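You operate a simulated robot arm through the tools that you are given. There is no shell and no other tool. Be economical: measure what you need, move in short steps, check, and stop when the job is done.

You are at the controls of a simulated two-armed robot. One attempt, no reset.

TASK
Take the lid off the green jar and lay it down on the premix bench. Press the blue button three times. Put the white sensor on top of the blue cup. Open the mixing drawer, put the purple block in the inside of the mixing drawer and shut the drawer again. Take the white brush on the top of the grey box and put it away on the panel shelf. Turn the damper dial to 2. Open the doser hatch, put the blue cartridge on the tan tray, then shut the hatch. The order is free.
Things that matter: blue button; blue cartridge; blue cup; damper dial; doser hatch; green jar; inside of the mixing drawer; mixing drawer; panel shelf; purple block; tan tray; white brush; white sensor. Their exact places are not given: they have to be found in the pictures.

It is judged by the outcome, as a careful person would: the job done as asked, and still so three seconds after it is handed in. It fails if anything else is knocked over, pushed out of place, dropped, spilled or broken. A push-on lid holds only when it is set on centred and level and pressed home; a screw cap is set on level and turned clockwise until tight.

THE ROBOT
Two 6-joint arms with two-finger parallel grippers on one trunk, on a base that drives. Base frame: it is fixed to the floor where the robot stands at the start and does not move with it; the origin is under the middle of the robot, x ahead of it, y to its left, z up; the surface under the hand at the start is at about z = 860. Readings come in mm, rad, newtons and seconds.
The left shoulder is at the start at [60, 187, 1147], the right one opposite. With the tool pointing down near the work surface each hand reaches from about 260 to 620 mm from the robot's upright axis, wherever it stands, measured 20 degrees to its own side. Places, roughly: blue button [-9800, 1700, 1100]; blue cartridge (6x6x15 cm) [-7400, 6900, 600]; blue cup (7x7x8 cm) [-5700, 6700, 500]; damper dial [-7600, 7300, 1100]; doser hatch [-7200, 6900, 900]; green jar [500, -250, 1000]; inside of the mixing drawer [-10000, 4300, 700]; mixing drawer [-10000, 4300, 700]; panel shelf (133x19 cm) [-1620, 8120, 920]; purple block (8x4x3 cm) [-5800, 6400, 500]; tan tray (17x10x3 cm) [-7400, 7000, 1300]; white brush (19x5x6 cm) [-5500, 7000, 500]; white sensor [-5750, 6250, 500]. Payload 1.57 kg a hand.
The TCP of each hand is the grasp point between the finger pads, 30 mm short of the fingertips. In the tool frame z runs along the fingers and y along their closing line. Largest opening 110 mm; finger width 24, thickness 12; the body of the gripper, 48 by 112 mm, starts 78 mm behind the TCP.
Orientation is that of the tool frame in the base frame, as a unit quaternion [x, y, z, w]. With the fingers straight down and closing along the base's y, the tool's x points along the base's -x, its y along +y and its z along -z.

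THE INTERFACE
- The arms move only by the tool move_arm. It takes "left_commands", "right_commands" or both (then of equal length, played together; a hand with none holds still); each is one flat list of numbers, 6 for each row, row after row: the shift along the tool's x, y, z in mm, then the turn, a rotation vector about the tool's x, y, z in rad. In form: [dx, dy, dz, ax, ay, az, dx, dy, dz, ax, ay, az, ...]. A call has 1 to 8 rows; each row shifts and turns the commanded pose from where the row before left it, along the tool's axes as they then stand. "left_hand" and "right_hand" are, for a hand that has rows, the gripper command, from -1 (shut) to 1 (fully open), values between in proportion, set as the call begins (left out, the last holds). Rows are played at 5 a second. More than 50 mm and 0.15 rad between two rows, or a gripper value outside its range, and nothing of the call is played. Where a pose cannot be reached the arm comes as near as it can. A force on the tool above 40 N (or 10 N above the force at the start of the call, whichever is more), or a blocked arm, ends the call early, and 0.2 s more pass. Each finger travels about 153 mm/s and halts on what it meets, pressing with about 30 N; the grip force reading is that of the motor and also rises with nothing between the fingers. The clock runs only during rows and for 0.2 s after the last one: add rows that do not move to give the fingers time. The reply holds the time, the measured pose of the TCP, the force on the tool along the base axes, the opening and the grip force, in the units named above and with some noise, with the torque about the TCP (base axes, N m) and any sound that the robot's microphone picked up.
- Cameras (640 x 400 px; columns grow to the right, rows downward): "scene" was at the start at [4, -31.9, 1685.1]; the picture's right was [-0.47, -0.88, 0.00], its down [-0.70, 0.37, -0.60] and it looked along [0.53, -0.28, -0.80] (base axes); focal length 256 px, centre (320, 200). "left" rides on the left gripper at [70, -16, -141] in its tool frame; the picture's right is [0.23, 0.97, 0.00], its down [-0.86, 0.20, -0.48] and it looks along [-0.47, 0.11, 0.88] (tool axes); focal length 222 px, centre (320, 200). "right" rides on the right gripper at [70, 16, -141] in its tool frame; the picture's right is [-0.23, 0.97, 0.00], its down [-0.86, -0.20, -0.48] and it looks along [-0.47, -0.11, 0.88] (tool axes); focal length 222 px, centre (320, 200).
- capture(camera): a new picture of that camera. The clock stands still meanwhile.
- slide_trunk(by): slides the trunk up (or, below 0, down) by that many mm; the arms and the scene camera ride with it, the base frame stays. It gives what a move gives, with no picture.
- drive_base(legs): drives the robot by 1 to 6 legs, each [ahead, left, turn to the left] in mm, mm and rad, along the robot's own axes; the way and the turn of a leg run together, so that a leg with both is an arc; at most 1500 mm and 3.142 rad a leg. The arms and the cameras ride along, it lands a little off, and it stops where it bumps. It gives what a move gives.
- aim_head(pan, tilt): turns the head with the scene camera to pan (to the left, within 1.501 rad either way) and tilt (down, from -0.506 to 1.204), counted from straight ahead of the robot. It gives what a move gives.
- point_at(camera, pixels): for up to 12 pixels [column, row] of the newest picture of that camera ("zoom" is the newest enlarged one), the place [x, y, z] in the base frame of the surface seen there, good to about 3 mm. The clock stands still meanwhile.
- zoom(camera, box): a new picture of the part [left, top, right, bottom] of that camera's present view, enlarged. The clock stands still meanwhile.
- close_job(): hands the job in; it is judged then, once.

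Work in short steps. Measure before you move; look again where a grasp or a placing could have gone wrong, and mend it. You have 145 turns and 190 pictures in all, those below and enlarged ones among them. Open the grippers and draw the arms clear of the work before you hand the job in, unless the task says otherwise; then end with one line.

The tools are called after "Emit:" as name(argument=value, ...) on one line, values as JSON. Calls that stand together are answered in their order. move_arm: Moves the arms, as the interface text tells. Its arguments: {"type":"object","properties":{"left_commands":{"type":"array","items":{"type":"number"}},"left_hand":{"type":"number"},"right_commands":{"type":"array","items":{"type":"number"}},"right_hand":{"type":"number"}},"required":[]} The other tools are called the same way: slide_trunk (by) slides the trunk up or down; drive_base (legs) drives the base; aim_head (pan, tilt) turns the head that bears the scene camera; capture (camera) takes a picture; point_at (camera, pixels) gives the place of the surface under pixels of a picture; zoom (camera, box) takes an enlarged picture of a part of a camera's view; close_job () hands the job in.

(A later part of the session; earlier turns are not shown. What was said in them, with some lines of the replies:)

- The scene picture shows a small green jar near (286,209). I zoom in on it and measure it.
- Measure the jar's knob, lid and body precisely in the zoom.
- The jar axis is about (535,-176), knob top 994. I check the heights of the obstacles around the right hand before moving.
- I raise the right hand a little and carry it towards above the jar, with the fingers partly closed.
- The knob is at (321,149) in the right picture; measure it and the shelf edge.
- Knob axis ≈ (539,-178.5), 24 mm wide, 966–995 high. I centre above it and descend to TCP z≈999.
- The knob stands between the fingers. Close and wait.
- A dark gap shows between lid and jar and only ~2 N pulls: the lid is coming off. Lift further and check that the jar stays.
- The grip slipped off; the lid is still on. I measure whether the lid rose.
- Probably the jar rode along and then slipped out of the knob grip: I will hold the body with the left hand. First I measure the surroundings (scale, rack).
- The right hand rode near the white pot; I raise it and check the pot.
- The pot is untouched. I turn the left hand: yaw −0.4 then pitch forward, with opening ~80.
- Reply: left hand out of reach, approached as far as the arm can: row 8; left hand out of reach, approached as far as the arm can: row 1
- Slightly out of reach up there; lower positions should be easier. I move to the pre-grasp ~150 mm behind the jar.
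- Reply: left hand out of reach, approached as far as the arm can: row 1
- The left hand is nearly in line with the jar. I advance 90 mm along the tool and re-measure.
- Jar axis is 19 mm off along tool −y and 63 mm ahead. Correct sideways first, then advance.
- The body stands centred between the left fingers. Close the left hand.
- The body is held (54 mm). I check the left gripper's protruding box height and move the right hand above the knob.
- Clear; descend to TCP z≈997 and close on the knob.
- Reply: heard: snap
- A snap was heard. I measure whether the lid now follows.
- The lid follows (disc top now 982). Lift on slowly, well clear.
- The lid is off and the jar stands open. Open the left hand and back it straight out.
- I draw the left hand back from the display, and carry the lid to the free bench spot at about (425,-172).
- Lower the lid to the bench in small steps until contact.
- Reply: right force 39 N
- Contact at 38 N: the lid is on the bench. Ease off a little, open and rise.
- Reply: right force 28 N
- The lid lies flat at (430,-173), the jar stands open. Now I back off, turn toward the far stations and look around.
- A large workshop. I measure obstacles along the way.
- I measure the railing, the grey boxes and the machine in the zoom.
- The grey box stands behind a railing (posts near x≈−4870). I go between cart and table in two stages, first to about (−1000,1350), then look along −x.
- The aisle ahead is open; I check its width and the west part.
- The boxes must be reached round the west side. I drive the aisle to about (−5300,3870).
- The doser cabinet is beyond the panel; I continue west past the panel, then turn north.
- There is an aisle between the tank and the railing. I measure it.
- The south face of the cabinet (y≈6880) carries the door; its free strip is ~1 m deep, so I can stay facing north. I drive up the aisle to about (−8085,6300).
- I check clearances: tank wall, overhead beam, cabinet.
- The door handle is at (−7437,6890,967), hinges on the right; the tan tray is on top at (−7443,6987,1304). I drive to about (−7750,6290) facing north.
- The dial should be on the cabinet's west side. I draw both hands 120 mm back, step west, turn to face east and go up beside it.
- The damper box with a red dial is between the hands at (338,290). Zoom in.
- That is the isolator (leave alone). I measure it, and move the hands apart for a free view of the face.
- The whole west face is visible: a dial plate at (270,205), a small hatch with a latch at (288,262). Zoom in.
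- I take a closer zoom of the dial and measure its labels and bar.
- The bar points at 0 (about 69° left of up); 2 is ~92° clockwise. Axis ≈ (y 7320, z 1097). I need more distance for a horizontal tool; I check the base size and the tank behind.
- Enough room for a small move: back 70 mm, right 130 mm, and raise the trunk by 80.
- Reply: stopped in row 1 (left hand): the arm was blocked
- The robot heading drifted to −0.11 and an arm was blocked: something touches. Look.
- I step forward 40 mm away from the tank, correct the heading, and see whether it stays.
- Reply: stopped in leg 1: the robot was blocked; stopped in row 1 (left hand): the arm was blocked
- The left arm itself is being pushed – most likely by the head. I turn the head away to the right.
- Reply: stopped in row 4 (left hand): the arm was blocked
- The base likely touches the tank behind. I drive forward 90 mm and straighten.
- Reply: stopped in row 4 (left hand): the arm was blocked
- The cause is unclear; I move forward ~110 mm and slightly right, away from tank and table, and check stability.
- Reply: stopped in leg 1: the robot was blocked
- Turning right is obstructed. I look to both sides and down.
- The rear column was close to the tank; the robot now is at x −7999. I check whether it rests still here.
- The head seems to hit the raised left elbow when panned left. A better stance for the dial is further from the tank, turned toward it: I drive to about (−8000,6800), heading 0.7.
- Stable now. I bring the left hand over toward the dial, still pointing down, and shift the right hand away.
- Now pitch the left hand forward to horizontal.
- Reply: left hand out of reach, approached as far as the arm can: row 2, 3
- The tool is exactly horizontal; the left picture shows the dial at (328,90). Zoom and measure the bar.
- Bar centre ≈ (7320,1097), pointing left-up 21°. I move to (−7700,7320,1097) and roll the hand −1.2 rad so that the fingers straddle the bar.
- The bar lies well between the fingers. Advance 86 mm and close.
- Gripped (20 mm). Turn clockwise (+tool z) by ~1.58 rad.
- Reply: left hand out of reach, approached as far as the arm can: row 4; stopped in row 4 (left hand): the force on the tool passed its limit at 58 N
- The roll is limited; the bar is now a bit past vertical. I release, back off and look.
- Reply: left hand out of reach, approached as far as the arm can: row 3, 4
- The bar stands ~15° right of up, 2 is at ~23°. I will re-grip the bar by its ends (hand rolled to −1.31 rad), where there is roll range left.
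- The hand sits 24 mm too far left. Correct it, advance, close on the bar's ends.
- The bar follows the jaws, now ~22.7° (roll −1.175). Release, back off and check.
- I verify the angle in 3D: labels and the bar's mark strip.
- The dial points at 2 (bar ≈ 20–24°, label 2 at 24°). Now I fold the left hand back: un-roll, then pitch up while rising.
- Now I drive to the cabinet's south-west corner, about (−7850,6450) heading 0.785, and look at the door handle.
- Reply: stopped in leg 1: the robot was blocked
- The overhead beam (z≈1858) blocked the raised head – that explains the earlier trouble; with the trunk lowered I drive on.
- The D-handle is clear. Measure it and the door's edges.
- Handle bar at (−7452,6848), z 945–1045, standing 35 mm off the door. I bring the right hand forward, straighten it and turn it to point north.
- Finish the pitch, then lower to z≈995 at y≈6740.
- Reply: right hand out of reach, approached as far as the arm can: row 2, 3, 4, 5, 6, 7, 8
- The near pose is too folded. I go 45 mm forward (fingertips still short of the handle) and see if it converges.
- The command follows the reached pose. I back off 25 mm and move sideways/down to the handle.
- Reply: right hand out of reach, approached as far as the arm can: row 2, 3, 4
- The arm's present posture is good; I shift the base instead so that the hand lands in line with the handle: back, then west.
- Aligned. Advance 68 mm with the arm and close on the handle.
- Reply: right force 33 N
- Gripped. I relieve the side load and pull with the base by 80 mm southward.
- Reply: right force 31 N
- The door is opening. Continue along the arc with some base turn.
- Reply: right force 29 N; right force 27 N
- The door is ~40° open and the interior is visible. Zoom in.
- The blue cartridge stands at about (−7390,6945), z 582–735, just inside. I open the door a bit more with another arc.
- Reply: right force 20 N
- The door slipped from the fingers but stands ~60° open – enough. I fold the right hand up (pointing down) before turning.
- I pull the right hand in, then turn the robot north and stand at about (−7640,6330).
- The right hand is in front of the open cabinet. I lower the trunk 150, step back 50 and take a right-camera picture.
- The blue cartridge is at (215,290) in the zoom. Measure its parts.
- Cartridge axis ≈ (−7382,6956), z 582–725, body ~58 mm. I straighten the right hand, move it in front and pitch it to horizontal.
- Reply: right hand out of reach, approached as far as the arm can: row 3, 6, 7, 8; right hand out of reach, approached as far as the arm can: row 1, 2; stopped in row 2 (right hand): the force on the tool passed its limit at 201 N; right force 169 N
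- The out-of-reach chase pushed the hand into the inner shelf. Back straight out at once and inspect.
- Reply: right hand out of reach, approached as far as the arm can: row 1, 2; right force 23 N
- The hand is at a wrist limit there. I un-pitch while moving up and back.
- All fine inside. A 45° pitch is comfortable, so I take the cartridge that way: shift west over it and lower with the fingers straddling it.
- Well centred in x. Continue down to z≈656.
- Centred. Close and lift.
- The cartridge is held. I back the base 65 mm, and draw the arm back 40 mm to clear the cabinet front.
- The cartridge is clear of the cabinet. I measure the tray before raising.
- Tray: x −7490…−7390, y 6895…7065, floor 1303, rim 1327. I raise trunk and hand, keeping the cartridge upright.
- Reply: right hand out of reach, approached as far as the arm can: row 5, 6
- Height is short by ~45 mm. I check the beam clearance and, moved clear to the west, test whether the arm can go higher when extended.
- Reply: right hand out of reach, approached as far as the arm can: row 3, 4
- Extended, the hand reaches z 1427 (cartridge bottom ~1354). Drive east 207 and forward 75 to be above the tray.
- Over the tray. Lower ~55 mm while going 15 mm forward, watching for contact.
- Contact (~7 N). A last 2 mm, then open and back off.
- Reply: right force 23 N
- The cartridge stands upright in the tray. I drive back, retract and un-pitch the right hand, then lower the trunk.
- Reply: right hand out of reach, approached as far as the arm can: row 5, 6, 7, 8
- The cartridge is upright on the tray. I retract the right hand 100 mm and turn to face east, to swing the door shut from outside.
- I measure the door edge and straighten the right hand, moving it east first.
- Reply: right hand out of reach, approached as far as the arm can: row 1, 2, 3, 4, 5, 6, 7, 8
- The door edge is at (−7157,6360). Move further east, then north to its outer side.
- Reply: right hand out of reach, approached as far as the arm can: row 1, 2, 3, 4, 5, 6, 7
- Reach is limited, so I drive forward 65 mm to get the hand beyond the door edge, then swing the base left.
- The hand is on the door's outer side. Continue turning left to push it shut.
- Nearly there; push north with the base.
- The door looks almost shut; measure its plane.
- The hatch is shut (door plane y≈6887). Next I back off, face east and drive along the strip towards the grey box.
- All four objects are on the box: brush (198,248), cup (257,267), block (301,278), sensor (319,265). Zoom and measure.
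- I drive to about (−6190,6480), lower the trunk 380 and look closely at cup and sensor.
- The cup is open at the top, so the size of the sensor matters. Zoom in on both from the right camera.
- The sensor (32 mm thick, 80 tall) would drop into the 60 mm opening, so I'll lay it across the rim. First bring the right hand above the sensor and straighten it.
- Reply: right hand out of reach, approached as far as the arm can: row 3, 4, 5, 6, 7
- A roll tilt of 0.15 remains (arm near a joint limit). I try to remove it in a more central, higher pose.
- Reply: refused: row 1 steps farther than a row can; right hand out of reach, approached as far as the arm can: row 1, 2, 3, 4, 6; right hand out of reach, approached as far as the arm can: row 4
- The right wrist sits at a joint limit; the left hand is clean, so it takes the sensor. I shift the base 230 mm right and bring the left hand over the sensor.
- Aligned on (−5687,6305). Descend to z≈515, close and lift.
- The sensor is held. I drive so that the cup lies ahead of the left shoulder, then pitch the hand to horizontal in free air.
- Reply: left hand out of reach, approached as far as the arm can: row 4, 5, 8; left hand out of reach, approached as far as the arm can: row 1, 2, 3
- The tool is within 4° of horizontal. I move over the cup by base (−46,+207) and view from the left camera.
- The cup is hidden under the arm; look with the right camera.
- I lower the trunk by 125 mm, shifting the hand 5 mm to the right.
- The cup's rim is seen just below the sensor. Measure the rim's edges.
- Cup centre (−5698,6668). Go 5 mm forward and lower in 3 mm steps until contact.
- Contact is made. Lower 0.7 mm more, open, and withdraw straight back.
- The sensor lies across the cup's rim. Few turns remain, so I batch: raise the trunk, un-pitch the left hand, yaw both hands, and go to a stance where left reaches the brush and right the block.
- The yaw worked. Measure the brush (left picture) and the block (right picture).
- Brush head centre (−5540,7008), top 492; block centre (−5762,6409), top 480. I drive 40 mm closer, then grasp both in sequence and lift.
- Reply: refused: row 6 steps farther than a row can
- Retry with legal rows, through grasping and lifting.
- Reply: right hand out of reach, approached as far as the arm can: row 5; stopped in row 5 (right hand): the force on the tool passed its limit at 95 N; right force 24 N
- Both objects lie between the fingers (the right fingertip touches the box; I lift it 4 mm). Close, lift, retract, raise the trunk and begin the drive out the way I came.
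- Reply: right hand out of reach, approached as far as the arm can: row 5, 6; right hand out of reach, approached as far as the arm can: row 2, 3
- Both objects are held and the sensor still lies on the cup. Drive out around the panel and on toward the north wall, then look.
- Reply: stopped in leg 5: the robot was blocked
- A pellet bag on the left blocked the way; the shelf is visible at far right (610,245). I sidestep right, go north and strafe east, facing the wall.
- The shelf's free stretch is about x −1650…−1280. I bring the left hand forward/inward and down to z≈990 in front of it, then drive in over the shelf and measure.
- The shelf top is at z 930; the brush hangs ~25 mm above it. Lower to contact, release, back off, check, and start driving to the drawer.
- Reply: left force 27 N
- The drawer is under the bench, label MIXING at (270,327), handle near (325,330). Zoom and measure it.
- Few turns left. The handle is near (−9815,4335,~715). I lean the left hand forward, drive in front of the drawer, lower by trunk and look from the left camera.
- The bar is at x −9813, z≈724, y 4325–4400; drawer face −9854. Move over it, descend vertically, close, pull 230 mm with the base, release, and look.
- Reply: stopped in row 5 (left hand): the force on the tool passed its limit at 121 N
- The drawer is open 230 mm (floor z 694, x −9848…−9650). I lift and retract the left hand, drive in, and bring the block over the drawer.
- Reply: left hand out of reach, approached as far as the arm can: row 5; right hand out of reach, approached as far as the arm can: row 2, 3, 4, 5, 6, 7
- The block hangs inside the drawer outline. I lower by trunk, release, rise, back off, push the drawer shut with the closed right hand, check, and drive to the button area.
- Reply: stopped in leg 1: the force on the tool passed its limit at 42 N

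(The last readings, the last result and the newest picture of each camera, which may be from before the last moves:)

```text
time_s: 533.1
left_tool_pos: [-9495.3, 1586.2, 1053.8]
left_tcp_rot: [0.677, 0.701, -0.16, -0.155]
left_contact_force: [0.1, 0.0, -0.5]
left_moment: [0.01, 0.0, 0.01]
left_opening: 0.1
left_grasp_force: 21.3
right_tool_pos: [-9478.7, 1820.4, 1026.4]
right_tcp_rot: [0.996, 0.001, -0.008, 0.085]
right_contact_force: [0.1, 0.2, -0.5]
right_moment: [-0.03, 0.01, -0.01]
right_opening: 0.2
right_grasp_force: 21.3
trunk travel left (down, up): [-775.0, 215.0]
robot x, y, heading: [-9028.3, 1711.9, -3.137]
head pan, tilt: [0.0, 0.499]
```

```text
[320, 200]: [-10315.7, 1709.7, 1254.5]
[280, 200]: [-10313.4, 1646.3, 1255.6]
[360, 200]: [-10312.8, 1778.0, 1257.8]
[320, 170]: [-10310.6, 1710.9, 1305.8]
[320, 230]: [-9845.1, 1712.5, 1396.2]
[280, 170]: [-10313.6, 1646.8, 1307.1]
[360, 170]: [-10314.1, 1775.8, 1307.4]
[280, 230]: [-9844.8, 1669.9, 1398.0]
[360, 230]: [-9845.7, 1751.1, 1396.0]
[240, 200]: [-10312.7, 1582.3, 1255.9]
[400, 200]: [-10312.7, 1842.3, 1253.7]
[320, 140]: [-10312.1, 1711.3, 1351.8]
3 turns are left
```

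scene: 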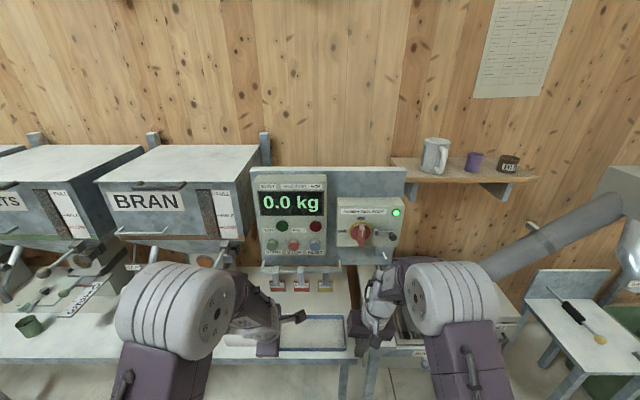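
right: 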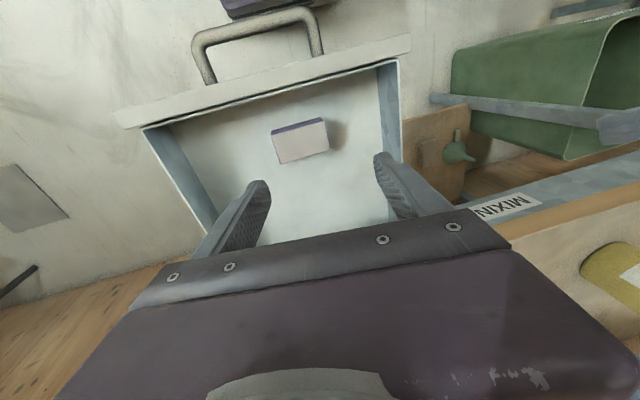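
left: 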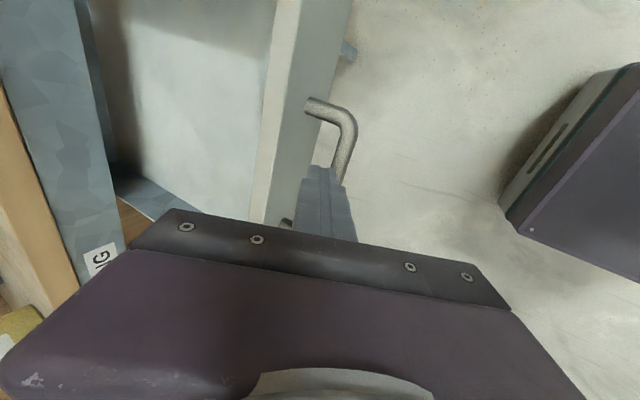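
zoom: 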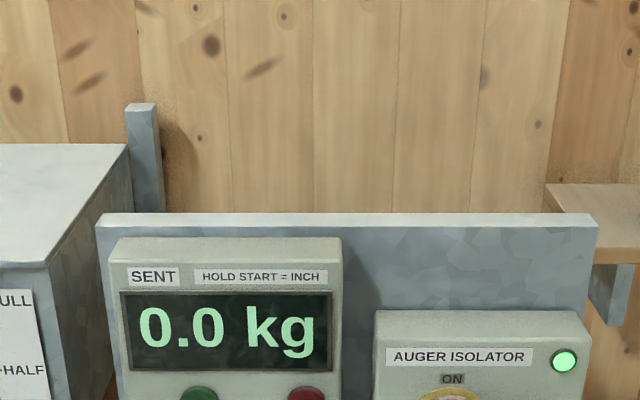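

The block is in and the drawer is shut. The blue button is at (315,245) on the keypad. I measure it, lean the left hand further and bring its closed tip in front of the button.

Emit:
point_at(camera="scene", pixels=[[315, 245], [313, 243], [318, 247], [316, 227], [293, 245], [315, 238], [315, 252], [306, 245], [325, 245], [272, 245], [300, 235], [315, 260]])

Emit:
zoom(camera="scene", box=[255, 205, 345, 265])

Emit:
point_at(camera="zoom", pixels=[[425, 280], [440, 290], [410, 280], [435, 270], [425, 300], [450, 280], [400, 300], [425, 255], [435, 160], [270, 280], [425, 310], [470, 290]])

Emit:
move_arm(left_commands=[0, 0, 0, 0.15, 0, 0, 0, 0, 0, 0.15, 0, 0, 0, -34, 9.2, 0, 0, 0, 0, -34, 9.2, 0, 0, 0, 0, -33, 9.1, 0, 0, 0, 0, 0, 0, 0, 0, 0])

Emit:
drive_base(legs=[[0, -107, 0], [125, 0, 0]])

Emit:
zoom(camera="scene", box=[220, 200, 400, 330])

Emit:
capture(camera="left")

Emit:
capture(camera="right")

```text
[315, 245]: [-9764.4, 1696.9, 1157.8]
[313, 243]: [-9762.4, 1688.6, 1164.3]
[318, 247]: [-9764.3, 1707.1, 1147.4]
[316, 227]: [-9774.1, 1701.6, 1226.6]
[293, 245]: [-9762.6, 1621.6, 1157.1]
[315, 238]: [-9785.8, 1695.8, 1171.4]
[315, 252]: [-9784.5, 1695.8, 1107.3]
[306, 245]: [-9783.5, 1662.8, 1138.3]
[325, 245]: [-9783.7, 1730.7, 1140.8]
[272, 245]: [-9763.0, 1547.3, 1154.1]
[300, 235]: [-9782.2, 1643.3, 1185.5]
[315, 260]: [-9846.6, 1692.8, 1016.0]
```

```text
6.67 times, centred on (300, 235) of scene
```

zoom: 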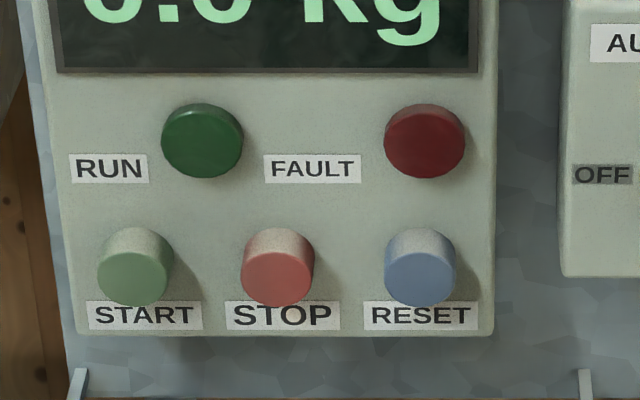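

```text
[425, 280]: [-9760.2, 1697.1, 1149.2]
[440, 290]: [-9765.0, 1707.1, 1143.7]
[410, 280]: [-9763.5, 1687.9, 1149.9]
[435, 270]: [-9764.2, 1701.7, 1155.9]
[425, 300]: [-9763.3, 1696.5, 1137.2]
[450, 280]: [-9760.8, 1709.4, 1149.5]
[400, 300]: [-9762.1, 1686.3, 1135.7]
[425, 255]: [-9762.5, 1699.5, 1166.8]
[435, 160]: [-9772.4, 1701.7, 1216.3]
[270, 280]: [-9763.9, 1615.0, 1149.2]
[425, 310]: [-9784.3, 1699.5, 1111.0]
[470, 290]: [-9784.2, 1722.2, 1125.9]
```

```text
time_s: 534.5
left_tool_pos: [-9605.0, 1600.2, 1099.4]
left_tcp_rot: [0.68, 0.691, -0.156, -0.189]
left_contact_force: [1.0, 0.2, -0.1]
left_moment: [-0.01, -0.01, -0.04]
left_opening: 0.1
left_grasp_force: 21.3
left hand out of reach, approached as far as the arm can: row 1, 2
right_tool_pos: [-9479.1, 1820.7, 1026.6]
right_tcp_rot: [0.996, 0.0, -0.008, 0.084]
right_contact_force: [0.6, -0.1, -0.7]
right_moment: [0.01, -0.03, 0.0]
right_opening: 0.1
right_grasp_force: 21.0
trunk travel left (down, up): [-775.0, 215.0]
robot x, y, heading: [-9027.0, 1710.1, -3.139]
head pan, tilt: [0.0, 0.499]
```

```text
time_s: 536.5
left_tool_pos: [-9729.5, 1706.7, 1099.2]
left_tcp_rot: [0.681, 0.69, -0.156, -0.189]
left_contact_force: [-0.2, 0.7, 0.8]
left_moment: [0.02, -0.03, -0.03]
left_opening: 0.0
left_grasp_force: 21.0
right_tool_pos: [-9603.3, 1928.1, 1027.1]
right_tcp_rot: [0.996, 0.0, -0.009, 0.086]
right_contact_force: [-0.5, -0.3, -0.4]
right_moment: [-0.01, 0.03, -0.01]
right_opening: 0.0
right_grasp_force: 21.2
trunk travel left (down, up): [-775.0, 215.0]
robot x, y, heading: [-9155.5, 1818.0, -3.139]
head pan, tilt: [0.0, 0.499]
```

```text
3.08 times, centred on (310, 265) of scene
```

zoom: 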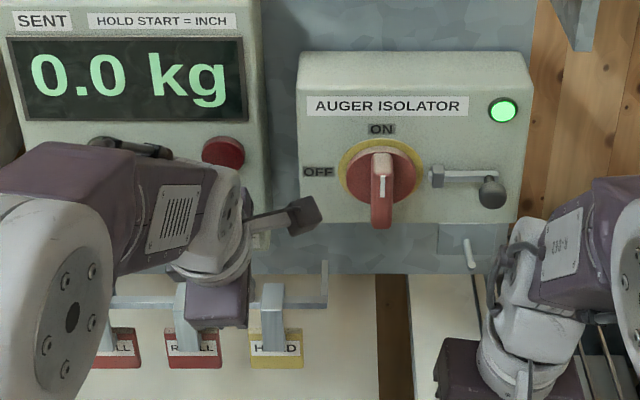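

```text
16 pictures are left
```

left: 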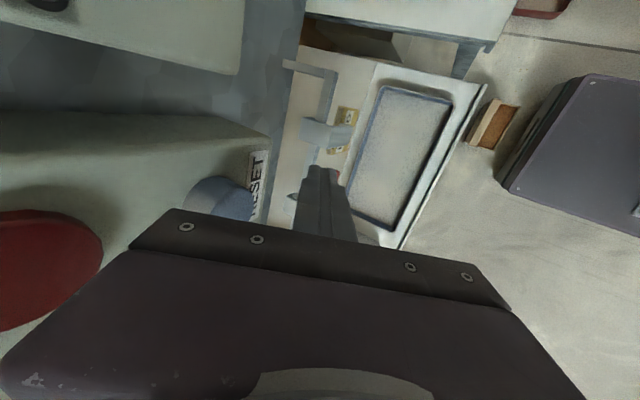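

```text
15 pictures are left
2 turns are left
```

right: 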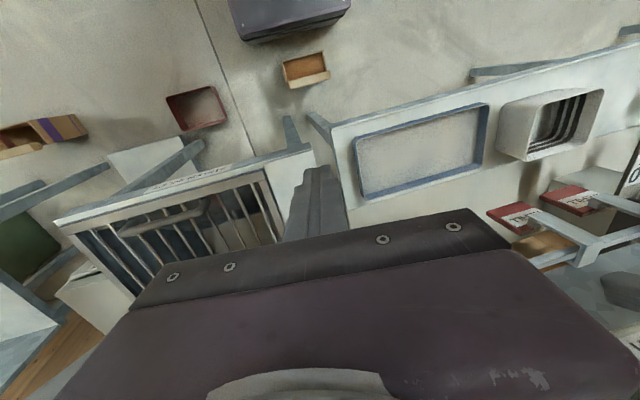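

The blue RESET button's face is at (−9762,1698), z 1148. I raise the trunk 68, shift 9 mm left, and press three times with the force limit as the stop.

Emit:
slide_trunk(by=68)

Emit:
move_arm(left_commands=[-9, 0, 0, 0, 0, 0, 0, 0, 0, 0, 0, 0])

Emit:
capture(camera="left")

Emit:
move_arm(left_commands=[0, -5.3, 2.8, 0, 0, 0, 0, -4.4, 2.4, 0, 0, 0, 0, -4.4, 2.4, 0, 0, 0, 0, -3.5, 1.9, 0, 0, 0, 0, -2.6, 1.4, 0, 0, 0, 0, 0, 0, 0, 0, 0])

Emit:
move_arm(left_commands=[0, 9.7, -5.2, 0, 0, 0, 0, 9.7, -5.2, 0, 0, 0, 0, 0, 0, 0, 0, 0, 0, 0, 0, 0, 0, 0])

Emit:
move_arm(left_commands=[0, -7, 3.8, 0, 0, 0, 0, -7, 3.8, 0, 0, 0, 0, -4.4, 2.4, 0, 0, 0, 0, -3.5, 1.9, 0, 0, 0, 0, -2.6, 1.4, 0, 0, 0, 0, 0, 0, 0, 0, 0])

Emit:
move_arm(left_commands=[0, 9.7, -5.2, 0, 0, 0, 0, 9.7, -5.2, 0, 0, 0, 0, 0, 0, 0, 0, 0, 0, 0, 0, 0, 0, 0])

Emit:
move_arm(left_commands=[0, -7, 3.8, 0, 0, 0, 0, -7, 3.8, 0, 0, 0, 0, -4.4, 2.4, 0, 0, 0, 0, -3.5, 1.9, 0, 0, 0, 0, -2.6, 1.4, 0, 0, 0, 0, 0, 0, 0, 0, 0])

Emit:
move_arm(left_commands=[0, 9.7, -5.2, 0, 0, 0, 0, 9.7, -5.2, 0, 0, 0, 0, 0, 0, 0, 0, 0, 0, 0, 0, 0, 0, 0])

Emit:
capture(camera="left")

Emit:
zoom(camera="scene", box=[200, 180, 400, 330])

```text
time_s: 537.6
left_tool_pos: [-9732.1, 1707.4, 1168.7]
left_tcp_rot: [0.681, 0.69, -0.155, -0.189]
left_contact_force: [0.1, -0.5, -0.2]
left_moment: [-0.01, 0.0, 0.0]
left_opening: 0.0
left_grasp_force: 21.3
right_tool_pos: [-9603.6, 1928.8, 1093.5]
right_tcp_rot: [0.996, 0.0, -0.008, 0.086]
right_contact_force: [-0.2, 0.3, -0.4]
right_moment: [0.02, -0.04, 0.0]
right_opening: 0.4
right_grasp_force: 21.5
trunk travel left (down, up): [-843.0, 147.0]
robot x, y, heading: [-9153.9, 1815.3, -3.14]
head pan, tilt: [0.0, 0.499]
```

```text
time_s: 538.2
left_tool_pos: [-9730.7, 1698.2, 1165.8]
left_tcp_rot: [0.681, 0.69, -0.156, -0.19]
left_contact_force: [-0.6, 0.3, -0.6]
left_moment: [-0.01, -0.04, 0.03]
left_opening: 0.0
left_grasp_force: 20.7
right_tool_pos: [-9605.6, 1928.4, 1095.1]
right_tcp_rot: [0.996, -0.001, -0.007, 0.085]
right_contact_force: [-0.7, -0.2, 0.5]
right_moment: [0.01, 0.02, -0.01]
right_opening: 0.0
right_grasp_force: 21.5
trunk travel left (down, up): [-843.0, 147.0]
robot x, y, heading: [-9153.1, 1814.6, -3.144]
head pan, tilt: [0.0, 0.499]
```

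```text
14 pictures are left
```

left: 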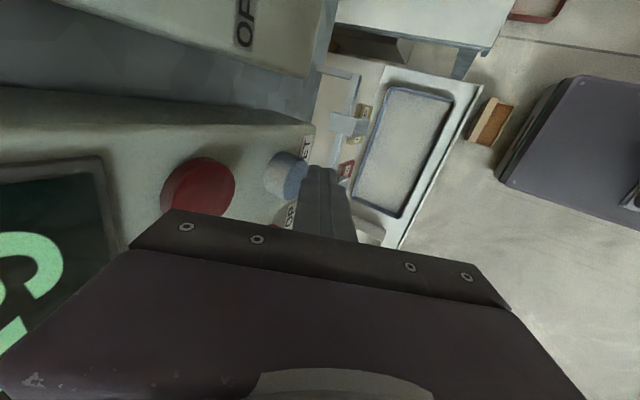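

```text
time_s: 539.6
left_tool_pos: [-9751.4, 1696.8, 1167.7]
left_tcp_rot: [0.681, 0.691, -0.155, -0.188]
left_contact_force: [10.2, 1.2, -3.0]
left_moment: [0.0, -0.29, -0.07]
left_opening: 0.0
left_grasp_force: 21.1
right_tool_pos: [-9602.8, 1928.4, 1095.0]
right_tcp_rot: [0.996, 0.0, -0.009, 0.085]
right_contact_force: [0.1, -0.4, 0.1]
right_moment: [-0.02, 0.01, 0.0]
right_opening: 0.0
right_grasp_force: 21.0
trunk travel left (down, up): [-843.0, 147.0]
robot x, y, heading: [-9152.9, 1819.6, -3.134]
head pan, tilt: [0.0, 0.499]
heard: click
```

```text
time_s: 540.6
left_tool_pos: [-9731.8, 1697.2, 1166.6]
left_tcp_rot: [0.682, 0.689, -0.155, -0.189]
left_contact_force: [-0.5, -0.1, -1.0]
left_moment: [-0.03, 0.04, 0.05]
left_opening: 0.0
left_grasp_force: 21.4
right_tool_pos: [-9605.6, 1929.1, 1094.1]
right_tcp_rot: [0.996, -0.001, -0.008, 0.085]
right_contact_force: [0.6, 0.0, -0.3]
right_moment: [-0.02, -0.01, 0.0]
right_opening: 0.1
right_grasp_force: 21.2
trunk travel left (down, up): [-843.0, 147.0]
robot x, y, heading: [-9150.8, 1815.7, -3.139]
head pan, tilt: [0.0, 0.499]
```

```text
time_s: 542.0
left_tool_pos: [-9753.2, 1698.0, 1167.6]
left_tcp_rot: [0.681, 0.69, -0.154, -0.189]
left_contact_force: [24.1, 0.9, -6.1]
left_moment: [0.0, -0.65, -0.05]
left_opening: 0.0
left_grasp_force: 21.3
right_tool_pos: [-9601.6, 1928.8, 1094.3]
right_tcp_rot: [0.996, 0.0, -0.009, 0.085]
right_contact_force: [0.1, 0.8, 0.2]
right_moment: [0.0, 0.01, 0.02]
right_opening: 0.0
right_grasp_force: 21.1
trunk travel left (down, up): [-843.0, 147.0]
robot x, y, heading: [-9149.1, 1819.5, -3.139]
head pan, tilt: [0.0, 0.499]
heard: click
```

```text
time_s: 543.0
left_tool_pos: [-9738.0, 1698.0, 1167.1]
left_tcp_rot: [0.682, 0.69, -0.155, -0.189]
left_contact_force: [1.5, -0.5, -0.1]
left_moment: [0.02, 0.0, 0.0]
left_opening: 0.0
left_grasp_force: 21.1
right_tool_pos: [-9605.5, 1927.9, 1094.0]
right_tcp_rot: [0.996, 0.0, -0.008, 0.084]
right_contact_force: [-0.8, -0.3, 0.4]
right_moment: [-0.03, 0.0, 0.02]
right_opening: 0.2
right_grasp_force: 21.0
trunk travel left (down, up): [-843.0, 147.0]
robot x, y, heading: [-9150.3, 1818.0, -3.14]
head pan, tilt: [0.0, 0.499]
```

```text
time_s: 544.4
left_tool_pos: [-9754.5, 1697.0, 1166.9]
left_tcp_rot: [0.681, 0.691, -0.153, -0.186]
left_contact_force: [36.2, 1.9, -5.9]
left_moment: [0.03, -0.94, -0.06]
left_opening: 0.2
left_grasp_force: 21.4
right_tool_pos: [-9597.1, 1928.5, 1096.9]
right_tcp_rot: [0.996, 0.0, -0.012, 0.086]
right_contact_force: [-0.5, -0.2, 0.0]
right_moment: [-0.01, 0.0, 0.05]
right_opening: 0.2
right_grasp_force: 21.6
trunk travel left (down, up): [-843.0, 147.0]
robot x, y, heading: [-9154.7, 1820.7, -3.14]
head pan, tilt: [0.0, 0.499]
heard: click
```

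```text
time_s: 545.4
left_tool_pos: [-9744.5, 1697.9, 1167.5]
left_tcp_rot: [0.681, 0.689, -0.157, -0.19]
left_contact_force: [3.2, -0.5, 2.0]
left_moment: [0.01, 0.0, 0.0]
left_opening: 0.0
left_grasp_force: 21.7
right_tool_pos: [-9604.0, 1928.3, 1094.4]
right_tcp_rot: [0.996, 0.0, -0.008, 0.085]
right_contact_force: [0.8, -0.4, 0.4]
right_moment: [0.04, 0.0, -0.01]
right_opening: 0.0
right_grasp_force: 20.8
trunk travel left (down, up): [-843.0, 147.0]
robot x, y, heading: [-9148.7, 1816.9, -3.142]
head pan, tilt: [0.0, 0.499]
```

```text
13 pictures are left
```

left: 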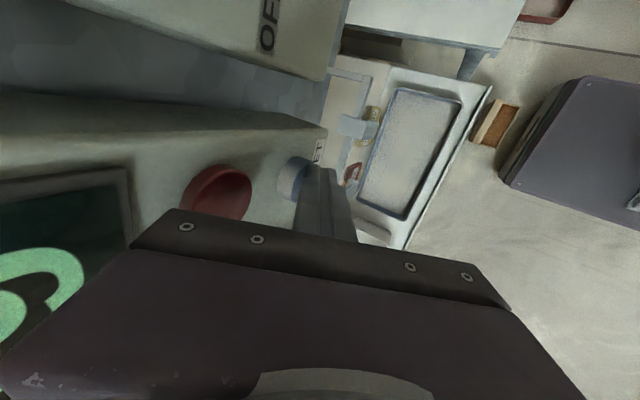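

```text
2.67 times, centred on (300, 255) of scene
1 turns are left
```

zoom: 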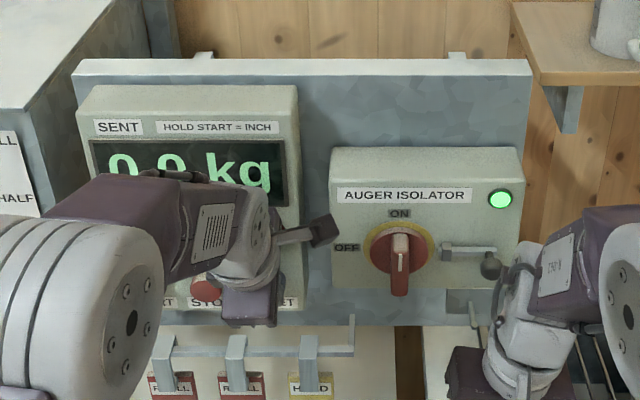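

Three clicks were heard, one per press. With the last turn I back the base away from the panel, open both hands and hand in.

Emit:
drive_base(legs=[[-300, 0, 0]])

Emit:
move_arm(left_commands=[0, 0, 0, 0, 0, 0, 0, 0, 0, 0, 0, 0, 0, 0, 0, 0, 0, 0], left_hand=0.5, right_commands=[0, 0, 0, 0, 0, 0, 0, 0, 0, 0, 0, 0, 0, 0, 0, 0, 0, 0], right_hand=0.5)

Emit:
close_job()

```text
time_s: 547.5
left_tool_pos: [-9444.3, 1698.4, 1165.9]
left_tcp_rot: [0.681, 0.69, -0.156, -0.189]
left_contact_force: [-0.1, -0.2, -0.5]
left_moment: [-0.01, 0.01, -0.02]
left_opening: 0.2
left_grasp_force: 21.5
right_tool_pos: [-9305.8, 1929.1, 1091.8]
right_tcp_rot: [0.996, 0.0, -0.007, 0.085]
right_contact_force: [0.6, 0.9, 0.7]
right_moment: [0.0, 0.02, 0.01]
right_opening: 0.0
right_grasp_force: 21.1
trunk travel left (down, up): [-843.0, 147.0]
robot x, y, heading: [-8849.2, 1817.8, -3.137]
head pan, tilt: [0.0, 0.499]
```

```text
time_s: 548.3
left_tool_pos: [-9442.3, 1698.2, 1166.1]
left_tcp_rot: [0.682, 0.69, -0.155, -0.189]
left_contact_force: [0.5, -1.4, 0.7]
left_moment: [0.01, 0.04, -0.02]
left_opening: 82.3
left_grasp_force: 0.1
right_tool_pos: [-9302.9, 1928.5, 1094.2]
right_tcp_rot: [0.996, -0.001, -0.009, 0.085]
right_contact_force: [-0.3, -0.3, 0.0]
right_moment: [0.03, -0.02, -0.02]
right_opening: 82.5
right_grasp_force: 0.1
trunk travel left (down, up): [-843.0, 147.0]
robot x, y, heading: [-8852.6, 1818.0, -3.136]
head pan, tilt: [0.0, 0.499]
```

```text
The job is handed in.
```

All seven parts were carried out and the job is handed in; the brush on the shelf was only partly in view in the check picture, the sensor lies across the cup's open rim, and on the way I knocked against a pellet bag, the overhead beam and a shelf inside the doser without checking the bag or the beam afterwards.
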